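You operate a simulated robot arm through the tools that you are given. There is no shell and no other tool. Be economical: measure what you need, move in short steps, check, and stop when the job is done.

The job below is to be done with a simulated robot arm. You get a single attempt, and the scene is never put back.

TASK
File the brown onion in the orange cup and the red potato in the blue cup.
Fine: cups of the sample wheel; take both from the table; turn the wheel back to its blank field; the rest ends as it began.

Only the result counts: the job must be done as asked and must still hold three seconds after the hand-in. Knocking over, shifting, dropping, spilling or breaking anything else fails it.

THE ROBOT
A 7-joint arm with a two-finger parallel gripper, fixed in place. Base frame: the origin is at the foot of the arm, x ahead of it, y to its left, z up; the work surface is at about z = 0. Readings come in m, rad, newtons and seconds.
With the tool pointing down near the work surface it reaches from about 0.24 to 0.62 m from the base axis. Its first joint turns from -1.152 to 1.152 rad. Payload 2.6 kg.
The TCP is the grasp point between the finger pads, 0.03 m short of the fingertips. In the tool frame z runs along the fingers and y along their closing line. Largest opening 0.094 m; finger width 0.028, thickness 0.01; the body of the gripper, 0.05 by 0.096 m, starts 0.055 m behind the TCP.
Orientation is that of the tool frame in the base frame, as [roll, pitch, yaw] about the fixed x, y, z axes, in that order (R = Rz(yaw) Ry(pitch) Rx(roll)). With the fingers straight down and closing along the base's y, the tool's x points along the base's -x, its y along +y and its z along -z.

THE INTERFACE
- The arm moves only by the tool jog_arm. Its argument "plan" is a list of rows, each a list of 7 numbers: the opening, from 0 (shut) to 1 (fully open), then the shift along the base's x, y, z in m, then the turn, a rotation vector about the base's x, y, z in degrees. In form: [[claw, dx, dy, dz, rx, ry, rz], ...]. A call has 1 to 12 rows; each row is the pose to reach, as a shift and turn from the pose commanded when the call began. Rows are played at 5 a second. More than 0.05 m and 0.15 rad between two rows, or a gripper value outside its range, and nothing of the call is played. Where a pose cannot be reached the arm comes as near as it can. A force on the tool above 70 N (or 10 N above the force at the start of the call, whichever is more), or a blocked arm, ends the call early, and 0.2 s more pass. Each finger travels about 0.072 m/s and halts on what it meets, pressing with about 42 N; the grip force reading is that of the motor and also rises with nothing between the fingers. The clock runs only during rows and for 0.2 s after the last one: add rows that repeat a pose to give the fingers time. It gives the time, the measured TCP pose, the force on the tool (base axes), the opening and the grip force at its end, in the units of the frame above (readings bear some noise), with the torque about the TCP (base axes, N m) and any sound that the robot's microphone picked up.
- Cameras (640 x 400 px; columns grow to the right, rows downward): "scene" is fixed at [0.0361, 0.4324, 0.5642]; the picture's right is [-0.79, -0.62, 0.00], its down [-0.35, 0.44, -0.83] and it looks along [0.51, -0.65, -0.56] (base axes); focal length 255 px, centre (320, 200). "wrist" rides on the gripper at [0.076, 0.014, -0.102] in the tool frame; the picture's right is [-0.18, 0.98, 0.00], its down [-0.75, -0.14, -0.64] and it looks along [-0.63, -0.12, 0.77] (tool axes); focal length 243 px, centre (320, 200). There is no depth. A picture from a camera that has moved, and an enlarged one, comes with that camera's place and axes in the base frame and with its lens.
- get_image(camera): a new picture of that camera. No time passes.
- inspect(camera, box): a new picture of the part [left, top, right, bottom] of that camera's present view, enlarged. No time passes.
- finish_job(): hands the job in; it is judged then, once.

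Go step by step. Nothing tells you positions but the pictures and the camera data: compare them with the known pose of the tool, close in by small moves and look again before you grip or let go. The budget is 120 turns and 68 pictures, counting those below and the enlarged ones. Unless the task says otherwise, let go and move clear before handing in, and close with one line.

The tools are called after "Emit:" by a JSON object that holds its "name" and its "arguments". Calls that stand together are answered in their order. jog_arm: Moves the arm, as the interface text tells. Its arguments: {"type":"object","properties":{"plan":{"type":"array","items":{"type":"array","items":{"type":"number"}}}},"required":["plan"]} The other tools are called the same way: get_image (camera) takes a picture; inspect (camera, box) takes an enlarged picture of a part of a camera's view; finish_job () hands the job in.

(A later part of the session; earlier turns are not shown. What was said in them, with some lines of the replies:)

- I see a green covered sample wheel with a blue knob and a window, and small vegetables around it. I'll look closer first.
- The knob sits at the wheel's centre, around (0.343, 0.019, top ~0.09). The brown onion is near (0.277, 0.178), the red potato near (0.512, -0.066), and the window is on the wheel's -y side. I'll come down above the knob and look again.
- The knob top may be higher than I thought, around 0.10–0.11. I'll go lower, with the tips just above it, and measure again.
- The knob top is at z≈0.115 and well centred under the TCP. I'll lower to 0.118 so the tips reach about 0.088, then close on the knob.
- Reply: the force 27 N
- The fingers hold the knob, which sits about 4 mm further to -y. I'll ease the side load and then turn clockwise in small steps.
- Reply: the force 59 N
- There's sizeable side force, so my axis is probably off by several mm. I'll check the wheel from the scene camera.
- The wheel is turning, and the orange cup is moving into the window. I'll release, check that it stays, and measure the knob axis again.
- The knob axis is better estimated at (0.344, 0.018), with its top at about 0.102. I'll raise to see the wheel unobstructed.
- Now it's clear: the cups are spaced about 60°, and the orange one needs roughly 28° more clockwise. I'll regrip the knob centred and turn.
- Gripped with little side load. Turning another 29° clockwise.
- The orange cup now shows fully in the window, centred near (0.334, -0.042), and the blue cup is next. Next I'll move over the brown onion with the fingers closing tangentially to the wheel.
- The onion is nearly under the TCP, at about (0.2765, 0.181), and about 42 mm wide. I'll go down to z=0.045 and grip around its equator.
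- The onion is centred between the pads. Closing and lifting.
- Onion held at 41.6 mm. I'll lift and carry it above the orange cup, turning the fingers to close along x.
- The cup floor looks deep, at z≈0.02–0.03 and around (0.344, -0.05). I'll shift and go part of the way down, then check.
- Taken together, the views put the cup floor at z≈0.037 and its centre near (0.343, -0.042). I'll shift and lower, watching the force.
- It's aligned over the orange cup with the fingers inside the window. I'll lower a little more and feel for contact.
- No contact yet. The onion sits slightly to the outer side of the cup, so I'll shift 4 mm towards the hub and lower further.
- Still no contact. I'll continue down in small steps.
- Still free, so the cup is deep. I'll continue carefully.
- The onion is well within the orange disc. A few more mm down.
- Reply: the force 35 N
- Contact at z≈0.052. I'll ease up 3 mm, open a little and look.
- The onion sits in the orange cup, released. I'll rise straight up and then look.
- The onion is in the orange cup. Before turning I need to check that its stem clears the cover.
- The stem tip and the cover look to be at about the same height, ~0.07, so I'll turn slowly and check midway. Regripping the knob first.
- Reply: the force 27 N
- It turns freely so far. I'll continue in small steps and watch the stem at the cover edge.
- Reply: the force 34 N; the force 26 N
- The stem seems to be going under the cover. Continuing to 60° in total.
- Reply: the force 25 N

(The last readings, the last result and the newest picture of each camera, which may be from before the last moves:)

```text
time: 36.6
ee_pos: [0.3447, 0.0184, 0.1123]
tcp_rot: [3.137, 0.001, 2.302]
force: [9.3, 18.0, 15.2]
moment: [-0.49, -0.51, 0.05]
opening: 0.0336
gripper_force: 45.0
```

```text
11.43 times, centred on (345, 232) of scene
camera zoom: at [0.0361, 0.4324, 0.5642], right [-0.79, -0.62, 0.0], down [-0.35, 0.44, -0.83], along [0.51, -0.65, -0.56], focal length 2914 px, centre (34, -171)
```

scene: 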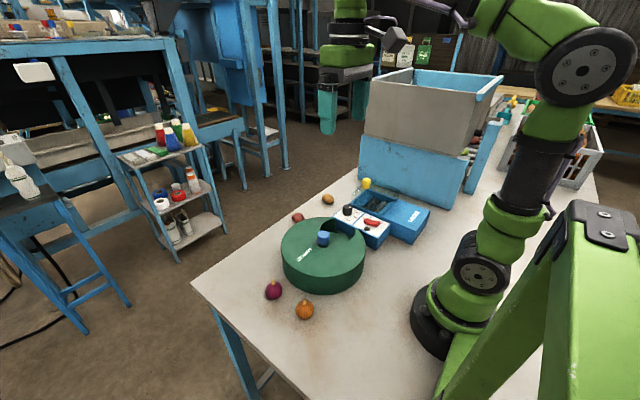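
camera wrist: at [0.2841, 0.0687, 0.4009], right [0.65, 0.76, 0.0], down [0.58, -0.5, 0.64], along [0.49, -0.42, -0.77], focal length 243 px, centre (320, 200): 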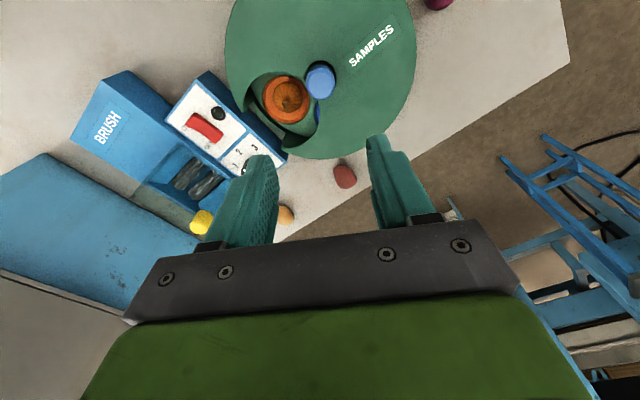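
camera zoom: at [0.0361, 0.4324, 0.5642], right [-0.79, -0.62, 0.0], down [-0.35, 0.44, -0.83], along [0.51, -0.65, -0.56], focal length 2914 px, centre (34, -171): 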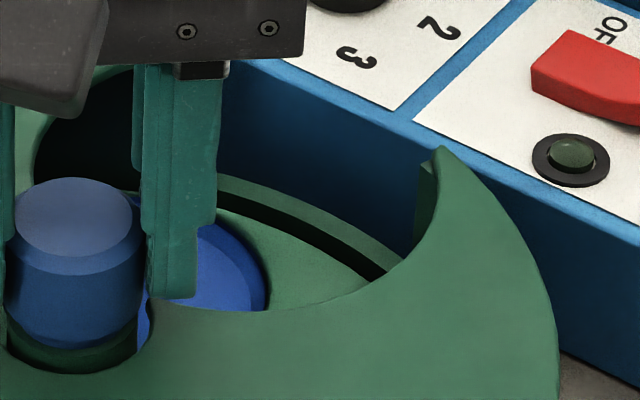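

The onion passed under the cover with no resistance. I'll finish the last 12°, release and lift.

Emit:
{"name": "jog_arm", "arguments": {"plan": [[0.3, 0, 0, 0, 0, 0, -6], [0.3, 0, 0, 0, 0, 0, -12], [0.3, 0, 0, 0, 0, 0, -12], [0.6, 0, 0, 0, 0, 0, -12], [0.6, 0, 0, 0, 0, 0, -12]]}}

Emit:
{"name": "jog_arm", "arguments": {"plan": [[0.6, 0, 0, 0.04, 0, 0, 0], [0.6, 0, 0, 0.08, 0, 0, 8], [0.6, 0, 0, 0.12, 0, 0, 16], [0.6, 0, 0, 0.15, 0, 0, 24], [0.6, 0, 0, 0.187, 0, 0, 32], [0.6, 0, 0, 0.187, 0, 0, 40], [0.6, 0, 0, 0.187, 0, 0, 48], [0.6, 0, 0, 0.187, 0, 0, 54], [0.6, 0, 0, 0.187, 0, 0, 60], [0.6, 0, 0, 0.187, 0, 0, 60]]}}

Emit:
{"name": "inspect", "arguments": {"camera": "wrist", "box": [150, 0, 470, 200]}}

```text
time: 37.8
ee_pos: [0.3431, 0.0169, 0.112]
tcp_rot: [-3.139, 0.0, 2.094]
force: [-0.1, 0.0, 0.6]
moment: [0.01, 0.01, 0.02]
opening: 0.0563
gripper_force: 0.1
```

```text
time: 40.0
ee_pos: [0.3438, 0.0171, 0.3]
tcp_rot: [-3.14, 0.0, -3.141]
force: [-0.2, 0.1, 1.2]
moment: [0.01, 0.01, 0.01]
opening: 0.0565
gripper_force: 0.1
```

```text
2.00 times, centred on (310, 100) of wrist
camera zoom: at [0.2668, 0.0319, 0.4017], right [0.18, 0.98, 0.0], down [0.75, -0.14, 0.64], along [0.63, -0.12, -0.77], focal length 485 px, centre (340, 400)
```

zoom: 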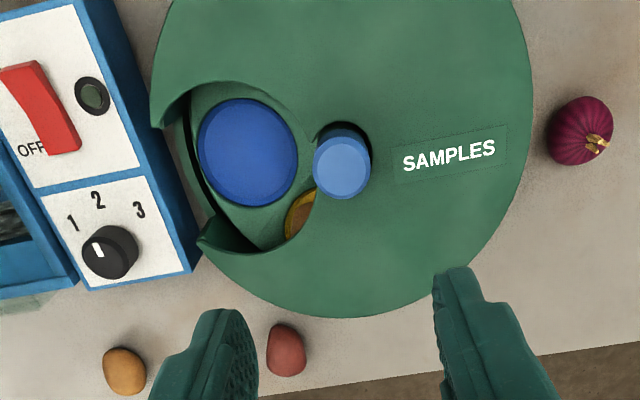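

The blue cup is now in the window. I'll move above the red potato at about (0.511, -0.067), closing along y.

Emit:
{"name": "jog_arm", "arguments": {"plan": [[0.75, 0.035, -0.017, -0.01, 0, 0, 0], [0.75, 0.07, -0.035, -0.02, 0, 0, 0], [0.75, 0.105, -0.053, -0.03, 0, 0, 0], [0.75, 0.14, -0.07, -0.06, 0, 0, 0], [0.75, 0.1675, -0.084, -0.09, 0, 0, 0], [0.75, 0.1675, -0.084, -0.13, 0, 0, 0], [0.75, 0.1675, -0.084, -0.17, 0, 0, 0], [0.75, 0.1675, -0.084, -0.17, 0, 0, 0]]}}

Emit:
{"name": "get_image", "arguments": {"camera": "wrist"}}

```text
time: 41.8
ee_pos: [0.5121, -0.0682, 0.1277]
tcp_rot: [-3.141, 0.0, 3.138]
force: [0.7, 0.4, 0.6]
moment: [0.0, 0.02, 0.01]
opening: 0.0705
gripper_force: 0.1
```

```text
26 pictures are left
camera wrist: at [0.4347, -0.0523, 0.2304], right [0.19, 0.98, 0.0], down [0.75, -0.14, 0.64], along [0.63, -0.12, -0.77], focal length 243 px, centre (320, 200)
```

wrist: 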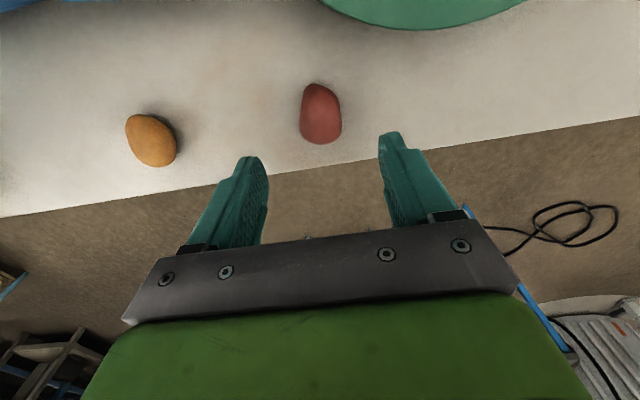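

The potato is centred under the gripper. Lowering to z=0.038 and closing.

Emit:
{"name": "jog_arm", "arguments": {"plan": [[0.75, 0.002, 0, -0.04, 0, 0, 0], [0.75, 0.002, 0, -0.075, 0, 0, 0], [0.75, 0.002, 0, -0.091, 0, 0, 0], [0.75, 0.002, 0, -0.091, 0, 0, 0], [0.5, 0.002, 0, -0.091, 0, 0, 0], [0.25, 0.002, 0, -0.091, 0, 0, 0], [0.25, 0.002, 0, -0.091, 0, 0, 0], [0.25, 0.002, 0, -0.091, 0, 0, 0]]}}

Emit:
{"name": "get_image", "arguments": {"camera": "wrist"}}

```text
time: 43.6
ee_pos: [0.514, -0.067, 0.0401]
tcp_rot: [-3.141, 0.0, 3.139]
force: [0.2, 0.7, 0.0]
moment: [0.02, 0.01, 0.0]
opening: 0.0358
gripper_force: 41.7
```

```text
25 pictures are left
camera wrist: at [0.436, -0.0518, 0.1419], right [0.18, 0.98, 0.0], down [0.75, -0.14, 0.64], along [0.63, -0.12, -0.77], focal length 243 px, centre (320, 200)
```

wrist: 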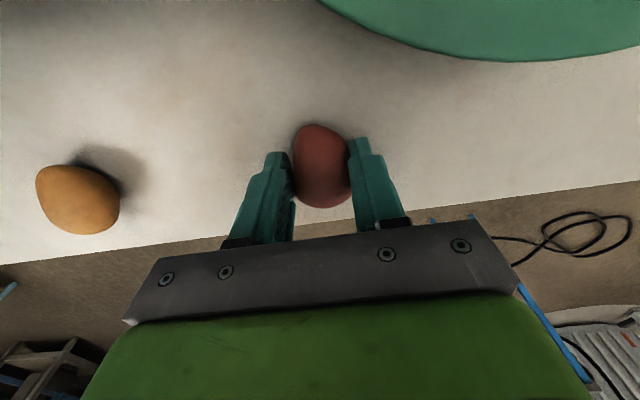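

Potato held at 36 mm. I'll lift and carry it to the blue cup, rotating the fingers to close along x as I did for the onion.

Emit:
{"name": "jog_arm", "arguments": {"plan": [[0.25, 0, 0, 0.04, 0, 0, 0], [0.25, 0, 0, 0.08, 0, 0, 0], [0.25, 0, 0, 0.12, 0, 0, -6], [0.25, -0.01, 0.002, 0.15, 0, 0, -14], [0.25, -0.03, 0.005, 0.16, 0, 0, -22], [0.25, -0.055, 0.009, 0.16, 0, 0, -30], [0.25, -0.08, 0.013, 0.16, 0, 0, -38], [0.25, -0.105, 0.017, 0.16, 0, 0, -46], [0.25, -0.13, 0.021, 0.16, 0, 0, -54], [0.25, -0.15, 0.024, 0.16, 0, 0, -62], [0.25, -0.17, 0.027, 0.16, 0, 0, -70], [0.25, -0.17, 0.027, 0.16, 0, 0, -76]]}}

Emit:
{"name": "jog_arm", "arguments": {"plan": [[0.25, 0, 0, -0.02, 0, 0, -7], [0.25, 0, 0, -0.05, 0, 0, -14], [0.25, 0, 0, -0.08, 0, 0, -14], [0.25, 0, 0, -0.1, 0, 0, -14], [0.25, 0, 0, -0.1, 0, 0, -14]]}}

Emit:
{"name": "get_image", "arguments": {"camera": "wrist"}}

```text
time: 46.2
ee_pos: [0.3434, -0.0387, 0.1973]
tcp_rot: [-3.14, -0.001, 1.813]
force: [0.4, 0.2, -0.1]
moment: [0.01, -0.01, -0.02]
opening: 0.0359
gripper_force: 42.2
```

```text
time: 47.4
ee_pos: [0.3434, -0.0398, 0.0979]
tcp_rot: [3.141, 0.0, 1.569]
force: [1.0, 0.8, -0.7]
moment: [-0.03, 0.01, 0.01]
opening: 0.036
gripper_force: 42.4
```

```text
24 pictures are left
camera wrist: at [0.3559, 0.0369, 0.2005], right [0.98, -0.19, 0.0], down [-0.14, -0.75, 0.64], along [-0.12, -0.63, -0.77], focal length 243 px, centre (320, 200)
```

wrist: 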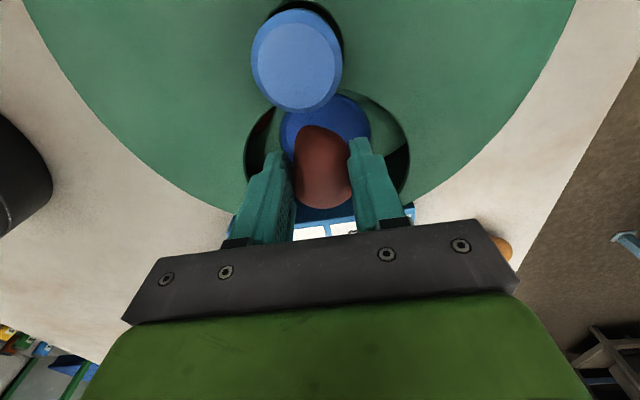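

Aligned as before. Lowering to 0.053, watching the force.

Emit:
{"name": "jog_arm", "arguments": {"plan": [[0.25, 0, 0, -0.02, 0, 0, 0], [0.25, 0, 0, -0.035, 0, 0, 0], [0.25, 0, 0, -0.042, 0, 0, 0], [0.25, 0, 0, -0.046, 0, 0, 0], [0.25, 0, 0, -0.046, 0, 0, 0]]}}

Emit:
{"name": "inspect", "arguments": {"camera": "wrist", "box": [200, 100, 440, 250]}}

```text
time: 48.6
ee_pos: [0.3422, -0.0399, 0.0529]
tcp_rot: [3.141, 0.0, 1.57]
force: [0.1, -0.7, 0.1]
moment: [0.0, -0.02, -0.01]
opening: 0.036
gripper_force: 42.0
```

```text
2.67 times, centred on (320, 175) of wrist
camera zoom: at [0.3563, 0.0373, 0.1547], right [0.98, -0.18, 0.0], down [-0.14, -0.75, 0.64], along [-0.12, -0.63, -0.77], focal length 647 px, centre (320, 267)
```

zoom: 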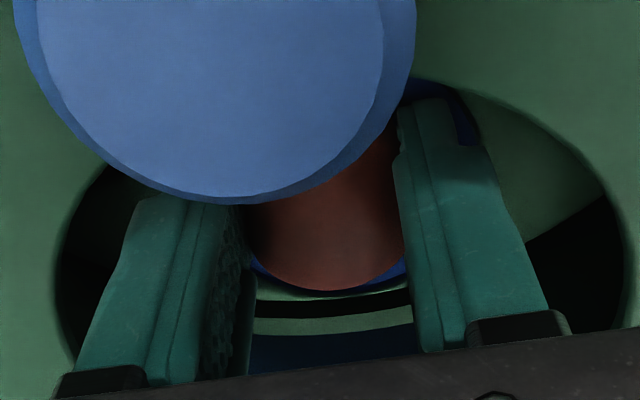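

The potato is inside the blue rim. A few more mm until contact.

Emit:
{"name": "jog_arm", "arguments": {"plan": [[0.25, 0, 0, -0.002, 0, 0, 0], [0.25, 0, 0, -0.004, 0, 0, 0], [0.25, 0, 0, -0.005, 0, 0, 0], [0.25, 0, 0, -0.005, 0, 0, 0]]}}

```text
time: 49.4
ee_pos: [0.3447, -0.0397, 0.051]
tcp_rot: [3.132, 0.001, 1.567]
force: [-3.2, -0.4, 7.6]
moment: [0.06, 0.19, 0.1]
opening: 0.036
gripper_force: 41.2
stopped in row 4: the force on the tool passed its limit at 76 N (the readings are from after the stop); the commanded pose is now the measured one
```

Contact at z≈0.051, perhaps the fingertips on the cup rim. I'll ease up slightly, open a little and look.

Emit:
{"name": "jog_arm", "arguments": {"plan": [[0.25, 0, 0, 0.001, 0, 0, 0], [0.36, 0, 0, 0.001, 0, 0, 0], [0.42, 0, 0, 0.001, 0, 0, 0], [0.48, 0, 0, 0.001, 0, 0, 0], [0.48, 0, 0, 0.001, 0, 0, 0]]}}

Emit:
{"name": "inspect", "arguments": {"camera": "wrist", "box": [200, 100, 440, 250]}}

```text
time: 50.6
ee_pos: [0.3449, -0.0391, 0.0516]
tcp_rot: [3.134, 0.0, 1.567]
force: [0.3, 0.6, -0.4]
moment: [0.01, -0.01, 0.0]
opening: 0.0453
gripper_force: 0.0
```

```text
2.67 times, centred on (320, 175) of wrist
camera zoom: at [0.3573, 0.0373, 0.1545], right [0.98, -0.19, 0.01], down [-0.15, -0.75, 0.64], along [-0.11, -0.63, -0.77], focal length 647 px, centre (320, 267)
```

zoom: 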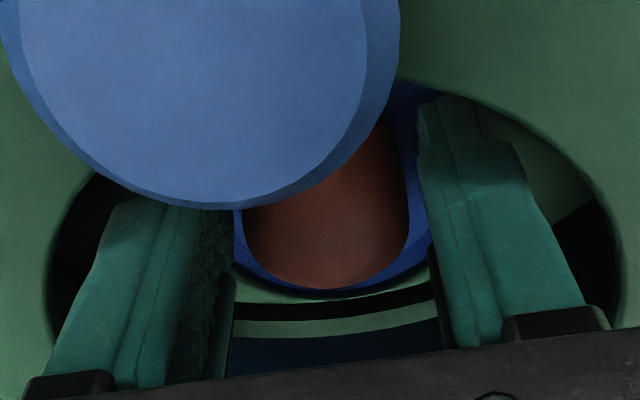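

The potato rests in the blue cup. I'll rise straight up, go above the knob and look.

Emit:
{"name": "jog_arm", "arguments": {"plan": [[0.48, 0, 0, 0.02, 0, 0, 0], [0.48, 0, 0, 0.05, 0, 0, 0], [0.48, 0, 0, 0.09, 0, 0, 0], [0.6, 0, 0.02, 0.13, 0, 0, 6], [0.6, 0, 0.04, 0.16, 0, 0, 14], [0.6, -0.001, 0.0575, 0.18, 0, 0, 22], [0.6, -0.001, 0.0575, 0.22, 0, 0, 30], [0.6, -0.001, 0.0575, 0.2475, 0, 0, 30], [0.6, -0.001, 0.0575, 0.2475, 0, 0, 30]]}}

Emit:
{"name": "inspect", "arguments": {"camera": "wrist", "box": [180, 20, 420, 170]}}

```text
time: 52.6
ee_pos: [0.3438, 0.0147, 0.301]
tcp_rot: [3.135, 0.0, 2.093]
force: [-0.2, -0.2, 0.0]
moment: [-0.02, 0.02, 0.03]
opening: 0.0564
gripper_force: 0.1
```

```text
2.67 times, centred on (300, 95) of wrist
camera zoom: at [0.3162, 0.0887, 0.403], right [0.94, 0.33, 0.01], down [0.25, -0.73, 0.64], along [0.22, -0.6, -0.77], focal length 647 px, centre (373, 480)
```

zoom: 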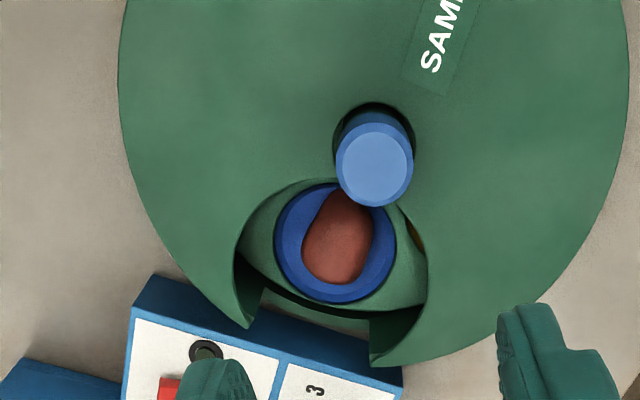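

Both are filed. Now I'll grip the knob here and turn the wheel back counterclockwise, first 60°.

Emit:
{"name": "jog_arm", "arguments": {"plan": [[0.6, 0, 0, -0.045, 0, 0, 0], [0.6, 0, 0, -0.09, 0, 0, 0], [0.6, 0, 0, -0.135, 0, 0, 0], [0.6, 0, 0, -0.165, 0, 0, 0], [0.6, 0, 0, -0.187, 0, 0, 0], [0.6, 0, 0, -0.187, 0, 0, 0], [0.3, 0, 0, -0.187, 0, 0, 0], [0.3, 0, 0, -0.187, 0, 0, 0], [0.3, 0, 0, -0.187, 0, 0, 0]]}}

Emit:
{"name": "jog_arm", "arguments": {"plan": [[0.3, 0, 0, 0, 0, 0, 5], [0.3, 0, 0, 0, 0, 0, 10], [0.3, 0, 0, 0, 0, 0, 15], [0.3, 0, 0, 0, 0, 0, 20], [0.3, 0, 0, 0, 0, 0, 25], [0.3, 0, 0, 0, 0, 0, 30], [0.3, 0, 0, 0, 0, 0, 35], [0.3, 0, 0, 0, 0, 0, 40], [0.3, 0, 0, 0, 0, 0, 45], [0.3, 0, 0, 0, 0, 0, 50], [0.3, 0, 0, 0, 0, 0, 55], [0.3, 0, 0, 0, 0, 0, 60]]}}

Emit:
{"name": "get_image", "arguments": {"camera": "wrist"}}

```text
time: 54.6
ee_pos: [0.3441, 0.0187, 0.1118]
tcp_rot: [3.134, 0.0, 2.094]
force: [14.0, 5.2, -14.7]
moment: [-0.16, 0.27, -0.02]
opening: 0.0335
gripper_force: 45.0
```

```text
time: 57.2
ee_pos: [0.3443, 0.0174, 0.1119]
tcp_rot: [3.135, 0.001, 3.139]
force: [10.8, 0.4, -1.2]
moment: [-0.23, 0.6, -0.02]
opening: 0.0333
gripper_force: 45.3
```

```text
20 pictures are left
camera wrist: at [0.2667, 0.032, 0.2147], right [0.19, 0.98, 0.01], down [0.75, -0.15, 0.64], along [0.63, -0.11, -0.77], focal length 243 px, centre (320, 200)
```

wrist: 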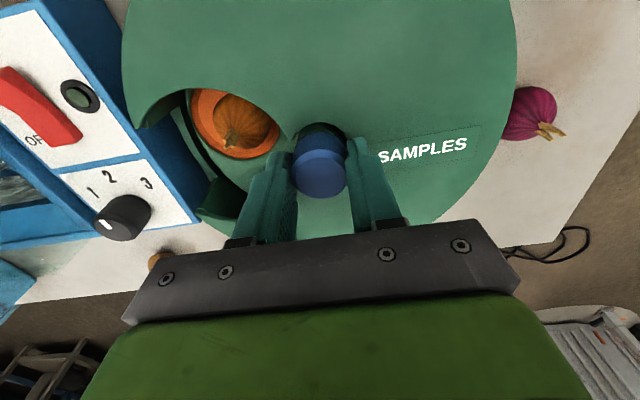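

The onion is still in its cup. I'll open, rotate the open fingers back around the round knob, and regrip.

Emit:
{"name": "jog_arm", "arguments": {"plan": [[0.65, 0, 0, 0, 0, 0, 0], [0.65, 0, 0, 0, 0, 0, 0], [0.65, 0, 0, 0, 0, 0, -8], [0.65, 0, 0, 0, 0, 0, -16], [0.65, 0, 0, 0, 0, 0, -24], [0.65, 0, 0, 0, 0, 0, -32], [0.65, 0, 0, 0, 0, 0, -40], [0.65, 0, 0, 0, 0, 0, -48], [0.65, 0, 0, 0, 0, 0, -56], [0.65, 0, 0, 0, 0, 0, -60], [0.65, 0, 0, 0, 0, 0, -60]]}}

Emit:
{"name": "jog_arm", "arguments": {"plan": [[0.3, 0, 0, 0, 0, 0, 0], [0.3, 0, 0, 0, 0, 0, 0], [0.3, 0, 0, 0, 0, 0, 0], [0.3, 0, 0, 0, 0, 0, 5], [0.3, 0, 0, 0, 0, 0, 10], [0.3, 0, 0, 0, 0, 0, 15], [0.3, 0, 0, 0, 0, 0, 15]]}}

Emit:
{"name": "inspect", "arguments": {"camera": "scene", "box": [300, 200, 380, 250]}}

```text
time: 59.6
ee_pos: [0.345, 0.018, 0.112]
tcp_rot: [3.136, -0.001, 2.091]
force: [0.0, -0.3, 0.5]
moment: [0.0, -0.01, 0.02]
opening: 0.0609
gripper_force: 0.1
```

```text
time: 61.2
ee_pos: [0.3447, 0.0171, 0.112]
tcp_rot: [3.134, -0.001, 2.359]
force: [25.0, 7.0, -22.6]
moment: [0.06, 0.51, 0.03]
opening: 0.0337
gripper_force: 45.1
```

```text
8.00 times, centred on (340, 225) of scene
camera zoom: at [0.0363, 0.4324, 0.5642], right [-0.79, -0.62, 0.0], down [-0.35, 0.44, -0.83], along [0.51, -0.65, -0.56], focal length 2040 px, centre (160, 0)
```

zoom: 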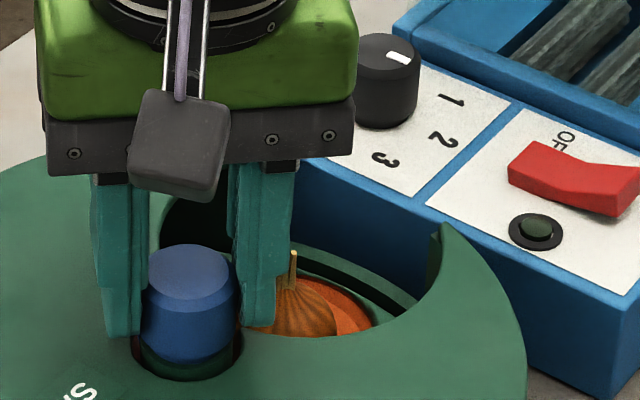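

Still in the cup. I'll continue the remaining 45°.

Emit:
{"name": "jog_arm", "arguments": {"plan": [[0.3, 0, 0, 0, 0, 0, 5], [0.3, 0, 0, 0, 0, 0, 10], [0.3, 0, 0, 0, 0, 0, 15], [0.3, 0, 0, 0, 0, 0, 20], [0.3, 0, 0, 0, 0, 0, 25], [0.3, 0, 0, 0, 0, 0, 30], [0.3, 0, 0, 0, 0, 0, 35], [0.3, 0, 0, 0, 0, 0, 40], [0.3, 0, 0, 0, 0, 0, 45], [0.3, 0, 0, 0, 0, 0, 45], [0.6, 0, 0, 0, 0, 0, 45], [0.6, 0, 0, 0, 0, 0, 45]]}}

Emit:
{"name": "jog_arm", "arguments": {"plan": [[0.6, 0, 0, 0.045, 0, 0, 0], [0.7, 0, 0, 0.09, 0, 0, 0], [0.8, -0.01, 0, 0.135, 0, 0, 0], [1, -0.02, 0.001, 0.18, 0, 0, 0], [1, -0.035, 0.002, 0.225, 0, 0, 0], [1, -0.045, 0.003, 0.27, 0, 0, 0], [1, -0.049, 0.004, 0.31, 0, 0, 0], [1, -0.049, 0.004, 0.324, 0, 0, 0], [1, -0.049, 0.004, 0.324, 0, 0, 0]]}}

Emit:
{"name": "inspect", "arguments": {"camera": "wrist", "box": [100, 0, 460, 200]}}

Emit:
{"name": "inspect", "arguments": {"camera": "scene", "box": [240, 160, 440, 330]}}

```text
time: 63.8
ee_pos: [0.3426, 0.0187, 0.1129]
tcp_rot: [3.134, -0.002, 3.138]
force: [-0.4, 0.4, -0.1]
moment: [-0.02, 0.01, -0.01]
opening: 0.0563
gripper_force: 0.1
```

```text
time: 65.8
ee_pos: [0.2957, 0.0222, 0.4366]
tcp_rot: [3.133, 0.0, 3.14]
force: [-1.0, 0.6, 0.3]
moment: [0.0, 0.02, 0.02]
opening: 0.0939
gripper_force: 0.1
```

```text
1.78 times, centred on (280, 100) of wrist
camera zoom: at [0.2183, 0.0367, 0.5387], right [0.19, 0.98, 0.01], down [0.75, -0.15, 0.64], along [0.63, -0.11, -0.77], focal length 431 px, centre (391, 378)
```

zoom: 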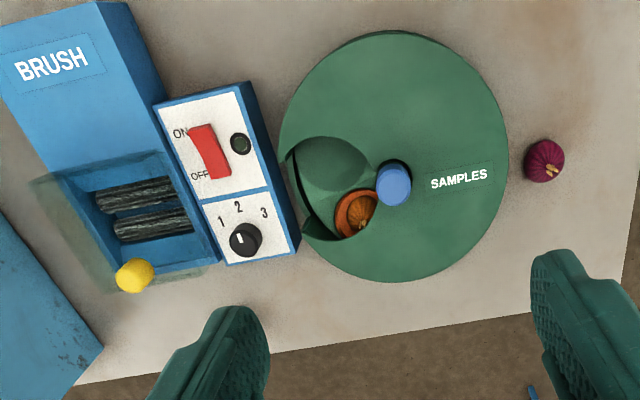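

```text
2.35 times, centred on (340, 245) of scene
camera zoom: at [0.0361, 0.4324, 0.5642], right [-0.79, -0.62, 0.0], down [-0.35, 0.44, -0.83], along [0.51, -0.65, -0.56], focal length 600 px, centre (273, 94)
```

zoom: 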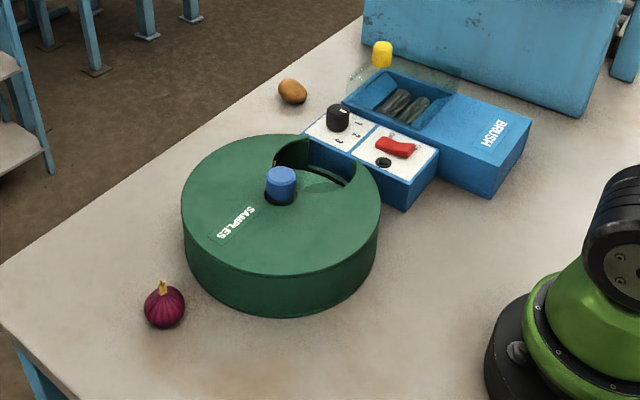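

The wheel isn't quite back: blank is ~27° short, so the knob may have slipped. I'll look closely for the onion catching on the cover.

Emit:
{"name": "inspect", "arguments": {"camera": "wrist", "box": [255, 70, 335, 140]}}

Emit:
{"name": "inspect", "arguments": {"camera": "scene", "box": [310, 205, 370, 245]}}

```text
5.71 times, centred on (295, 105) of wrist
camera zoom: at [0.2183, 0.0367, 0.5387], right [0.19, 0.98, 0.01], down [0.75, -0.15, 0.64], along [0.63, -0.11, -0.77], focal length 1386 px, centre (463, 743)
```

zoom: 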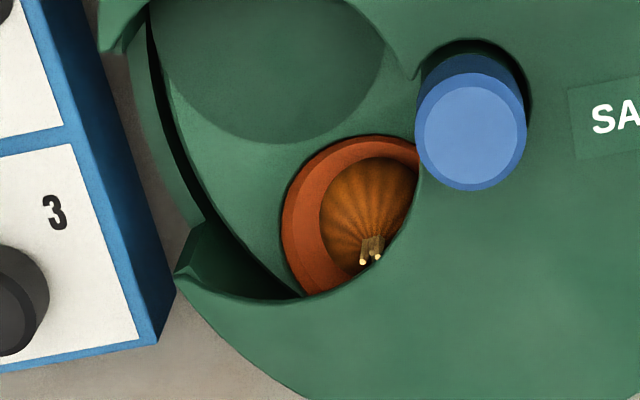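

```text
10.00 times, centred on (340, 225) of scene
camera zoom: at [0.0361, 0.4324, 0.5642], right [-0.79, -0.62, 0.0], down [-0.35, 0.44, -0.83], along [0.51, -0.65, -0.56], focal length 2550 px, centre (120, -50)
```

zoom: 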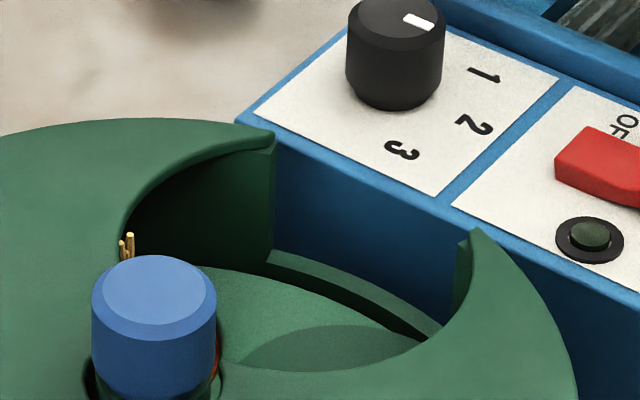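

The wheel is about 14° short. The stem is near the cover edge, so I'll regrip and turn a few degrees while reading the torque, to see if it's really catching.

Emit:
{"name": "jog_arm", "arguments": {"plan": [[0.8, 0.045, -0.003, -0.04, 0, 0, -5], [0.7, 0.049, -0.004, -0.085, 0, 0, -10], [0.6, 0.049, -0.004, -0.13, 0, 0, -15], [0.6, 0.049, -0.004, -0.175, 0, 0, -20], [0.6, 0.049, -0.004, -0.22, 0, 0, -20], [0.6, 0.049, -0.004, -0.265, 0, 0, -20], [0.6, 0.049, -0.004, -0.305, 0, 0, -20], [0.6, 0.049, -0.004, -0.324, 0, 0, -20], [0.6, 0.049, -0.004, -0.324, 0, 0, -20], [0.3, 0.049, -0.004, -0.324, 0, 0, -20], [0.3, 0.049, -0.004, -0.324, 0, 0, -20], [0.3, 0.049, -0.004, -0.324, 0, 0, -20]]}}

Emit:
{"name": "jog_arm", "arguments": {"plan": [[0.3, 0, 0, 0, 0, 0, 2], [0.3, 0, 0, 0, 0, 0, 4], [0.3, 0, 0, 0, 0, 0, 4]]}}

Emit:
{"name": "inspect", "arguments": {"camera": "scene", "box": [310, 205, 370, 245]}}

```text
refused: row 1 steps farther than a row can; nothing moved
```

```text
time: 66.6
ee_pos: [0.2957, 0.0219, 0.4361]
tcp_rot: [3.133, -0.001, -3.075]
force: [-0.1, 0.1, 0.4]
moment: [-0.01, 0.01, 0.03]
opening: 0.0279
gripper_force: 0.0
```

```text
10.00 times, centred on (340, 225) of scene
camera zoom: at [0.0361, 0.4324, 0.5642], right [-0.79, -0.62, 0.0], down [-0.35, 0.44, -0.83], along [0.51, -0.65, -0.56], focal length 2550 px, centre (120, -50)
```

zoom: 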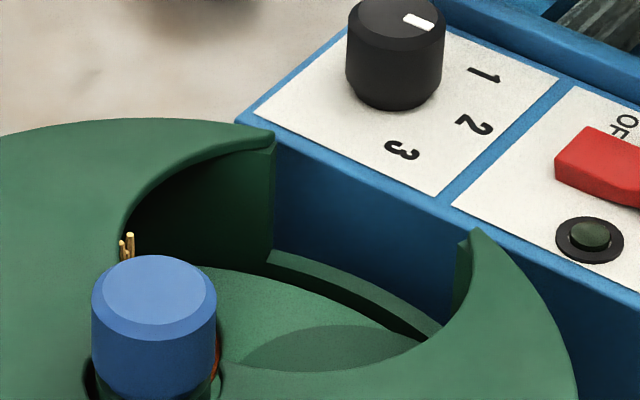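

The first call was refused for step size, so nothing near the wheel moved. I'll redo it with smaller steps.

Emit:
{"name": "jog_arm", "arguments": {"plan": [[0.6, 0.01, -0.001, -0.04, 0, 0, -5], [0.6, 0.02, -0.002, -0.08, 0, 0, -10], [0.6, 0.03, -0.003, -0.12, 0, 0, -15], [0.6, 0.04, -0.004, -0.16, 0, 0, -20], [0.6, 0.049, -0.004, -0.2, 0, 0, -24], [0.6, 0.049, -0.004, -0.245, 0, 0, -24], [0.6, 0.049, -0.004, -0.285, 0, 0, -24], [0.6, 0.049, -0.004, -0.324, 0, 0, -24], [0.6, 0.049, -0.004, -0.324, 0, 0, -24], [0.3, 0.049, -0.004, -0.324, 0, 0, -24], [0.3, 0.049, -0.004, -0.324, 0, 0, -24], [0.3, 0.049, -0.004, -0.324, 0, 0, -24]]}}

Emit:
{"name": "jog_arm", "arguments": {"plan": [[0.3, 0, 0, 0, 0, 0, 2], [0.3, 0, 0, 0, 0, 0, 4], [0.3, 0, 0, 0, 0, 0, 4]]}}

Emit:
{"name": "inspect", "arguments": {"camera": "wrist", "box": [180, 60, 380, 210]}}

```text
time: 69.2
ee_pos: [0.3449, 0.0187, 0.1125]
tcp_rot: [3.135, -0.001, 2.794]
force: [7.1, 7.0, -14.8]
moment: [-0.66, -0.25, -0.02]
opening: 0.0334
gripper_force: 44.9
```

```text
time: 70.0
ee_pos: [0.3443, 0.0181, 0.1124]
tcp_rot: [3.134, 0.0, 2.861]
force: [4.9, 6.5, -4.3]
moment: [-0.34, 0.37, 0.06]
opening: 0.0335
gripper_force: 45.1
```

```text
2.67 times, centred on (280, 135) of wrist
camera zoom: at [0.2738, 0.0525, 0.2153], right [0.45, 0.89, 0.01], down [0.68, -0.35, 0.64], along [0.57, -0.28, -0.77], focal length 647 px, centre (427, 373)
```

zoom: 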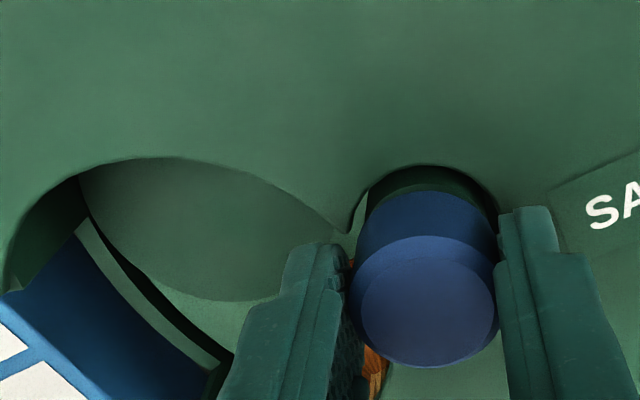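

Torque is tiny, so there's no jam. Turning a further 6°, still reading.

Emit:
{"name": "jog_arm", "arguments": {"plan": [[0.3, 0, 0, 0, 0, 0, 2], [0.3, 0, 0, 0, 0, 0, 4], [0.3, 0, 0, 0, 0, 0, 6], [0.3, 0, 0, 0, 0, 0, 6]]}}

Emit:
{"name": "inspect", "arguments": {"camera": "scene", "box": [310, 205, 370, 245]}}

```text
time: 71.0
ee_pos: [0.3442, 0.0171, 0.1121]
tcp_rot: [3.134, 0.002, 2.969]
force: [14.9, 6.1, -13.2]
moment: [-0.38, 0.47, 0.0]
opening: 0.0336
gripper_force: 45.4
```

```text
10.00 times, centred on (340, 225) of scene
camera zoom: at [0.0362, 0.4324, 0.5642], right [-0.79, -0.62, 0.0], down [-0.35, 0.44, -0.83], along [0.51, -0.65, -0.56], focal length 2550 px, centre (120, -50)
```

zoom: 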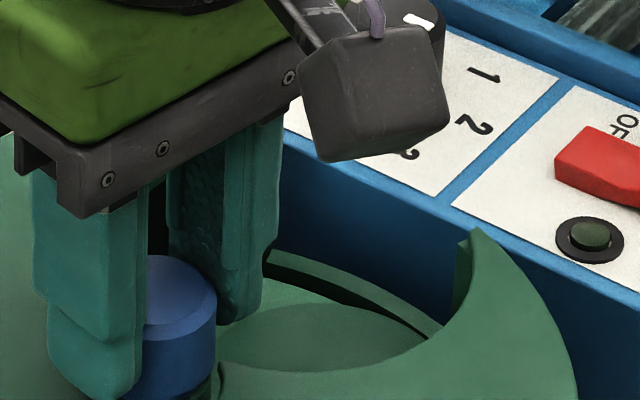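

Going smoothly. Another 5°, then I'll release, retract to the start pose and compare with the first picture.

Emit:
{"name": "jog_arm", "arguments": {"plan": [[0.3, 0, 0, 0, 0, 0, 2.5], [0.3, 0, 0, 0, 0, 0, 5], [0.3, 0, 0, 0, 0, 0, 5]]}}

Emit:
{"name": "jog_arm", "arguments": {"plan": [[0.6, 0, 0, 0, 0, 0, 0], [0.6, 0, 0, 0, 0, 0, 0], [0.6, 0, 0, 0.045, 0, 0, 0], [0.7, 0, 0, 0.09, 0, 0, 5], [0.8, -0.01, 0, 0.13, 0, 0, 5], [1, -0.02, 0.001, 0.17, 0, 0, 5], [1, -0.03, 0.002, 0.21, 0, 0, 5], [1, -0.04, 0.003, 0.25, 0, 0, 5], [1, -0.049, 0.004, 0.29, 0, 0, 5], [1, -0.049, 0.004, 0.324, 0, 0, 5], [1, -0.049, 0.004, 0.324, 0, 0, 5]]}}

Emit:
{"name": "inspect", "arguments": {"camera": "wrist", "box": [100, 0, 460, 200]}}

```text
time: 71.8
ee_pos: [0.3439, 0.017, 0.1127]
tcp_rot: [3.135, 0.002, 3.052]
force: [13.0, 5.2, -4.7]
moment: [-0.62, -0.09, 0.03]
opening: 0.0335
gripper_force: 45.0
```

```text
time: 74.2
ee_pos: [0.2961, 0.0207, 0.437]
tcp_rot: [3.134, 0.0, 3.139]
force: [0.6, 0.3, -0.1]
moment: [-0.01, 0.01, 0.0]
opening: 0.094
gripper_force: 0.1
```

```text
1.78 times, centred on (280, 100) of wrist
camera zoom: at [0.2194, 0.0348, 0.5395], right [0.19, 0.98, 0.01], down [0.75, -0.15, 0.64], along [0.63, -0.11, -0.77], focal length 431 px, centre (391, 378)
```

zoom: 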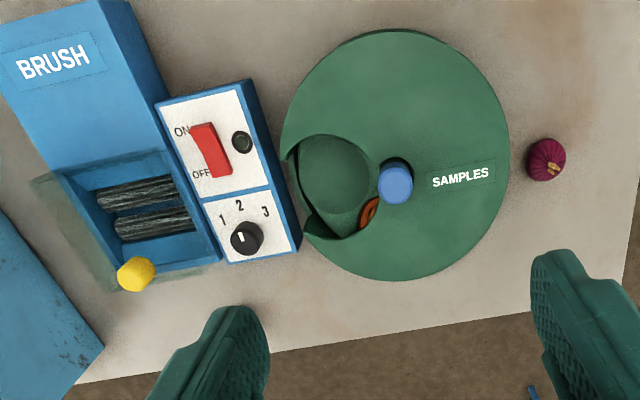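

This nearly matches the initial view. One zoom to check the alignment and that the onion is still in its cup.

Emit:
{"name": "inspect", "arguments": {"camera": "wrist", "box": [250, 60, 340, 140]}}

Emit:
{"name": "inspect", "arguments": {"camera": "scene", "box": [240, 160, 440, 330]}}

```text
5.00 times, centred on (295, 100) of wrist
camera zoom: at [0.2194, 0.0348, 0.5395], right [0.19, 0.98, 0.01], down [0.75, -0.15, 0.64], along [0.63, -0.11, -0.77], focal length 1213 px, centre (445, 700)
```

zoom: 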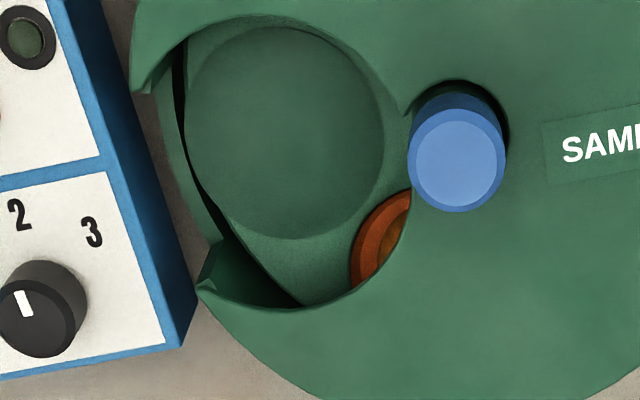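

```text
2.35 times, centred on (340, 245) of scene
camera zoom: at [0.0361, 0.4324, 0.5642], right [-0.79, -0.62, 0.0], down [-0.35, 0.44, -0.83], along [0.51, -0.65, -0.56], focal length 600 px, centre (273, 94)
```

zoom: 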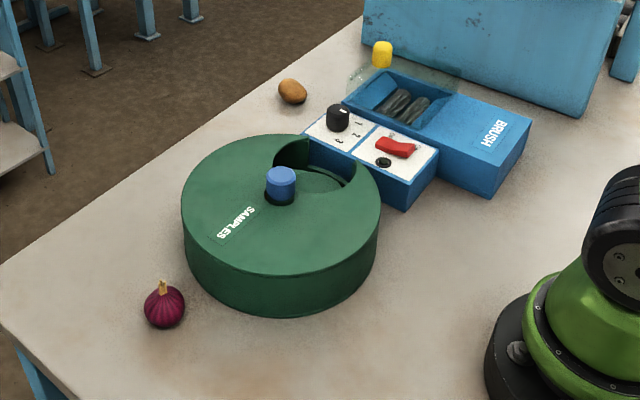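

The blank field is back in the window as at the start. The onion shows inside the orange cup, the potato went under the cover in the blue cup, everything else looks undisturbed, and the arm is clear. Handing in.

Emit:
{"name": "finish_job", "arguments": {}}

```text
The job is handed in.
```

The brown onion is in the orange cup and the red potato is in the blue cup. The wheel is back on its blank field (matched by eye to the first picture), and nothing else appears to have moved.
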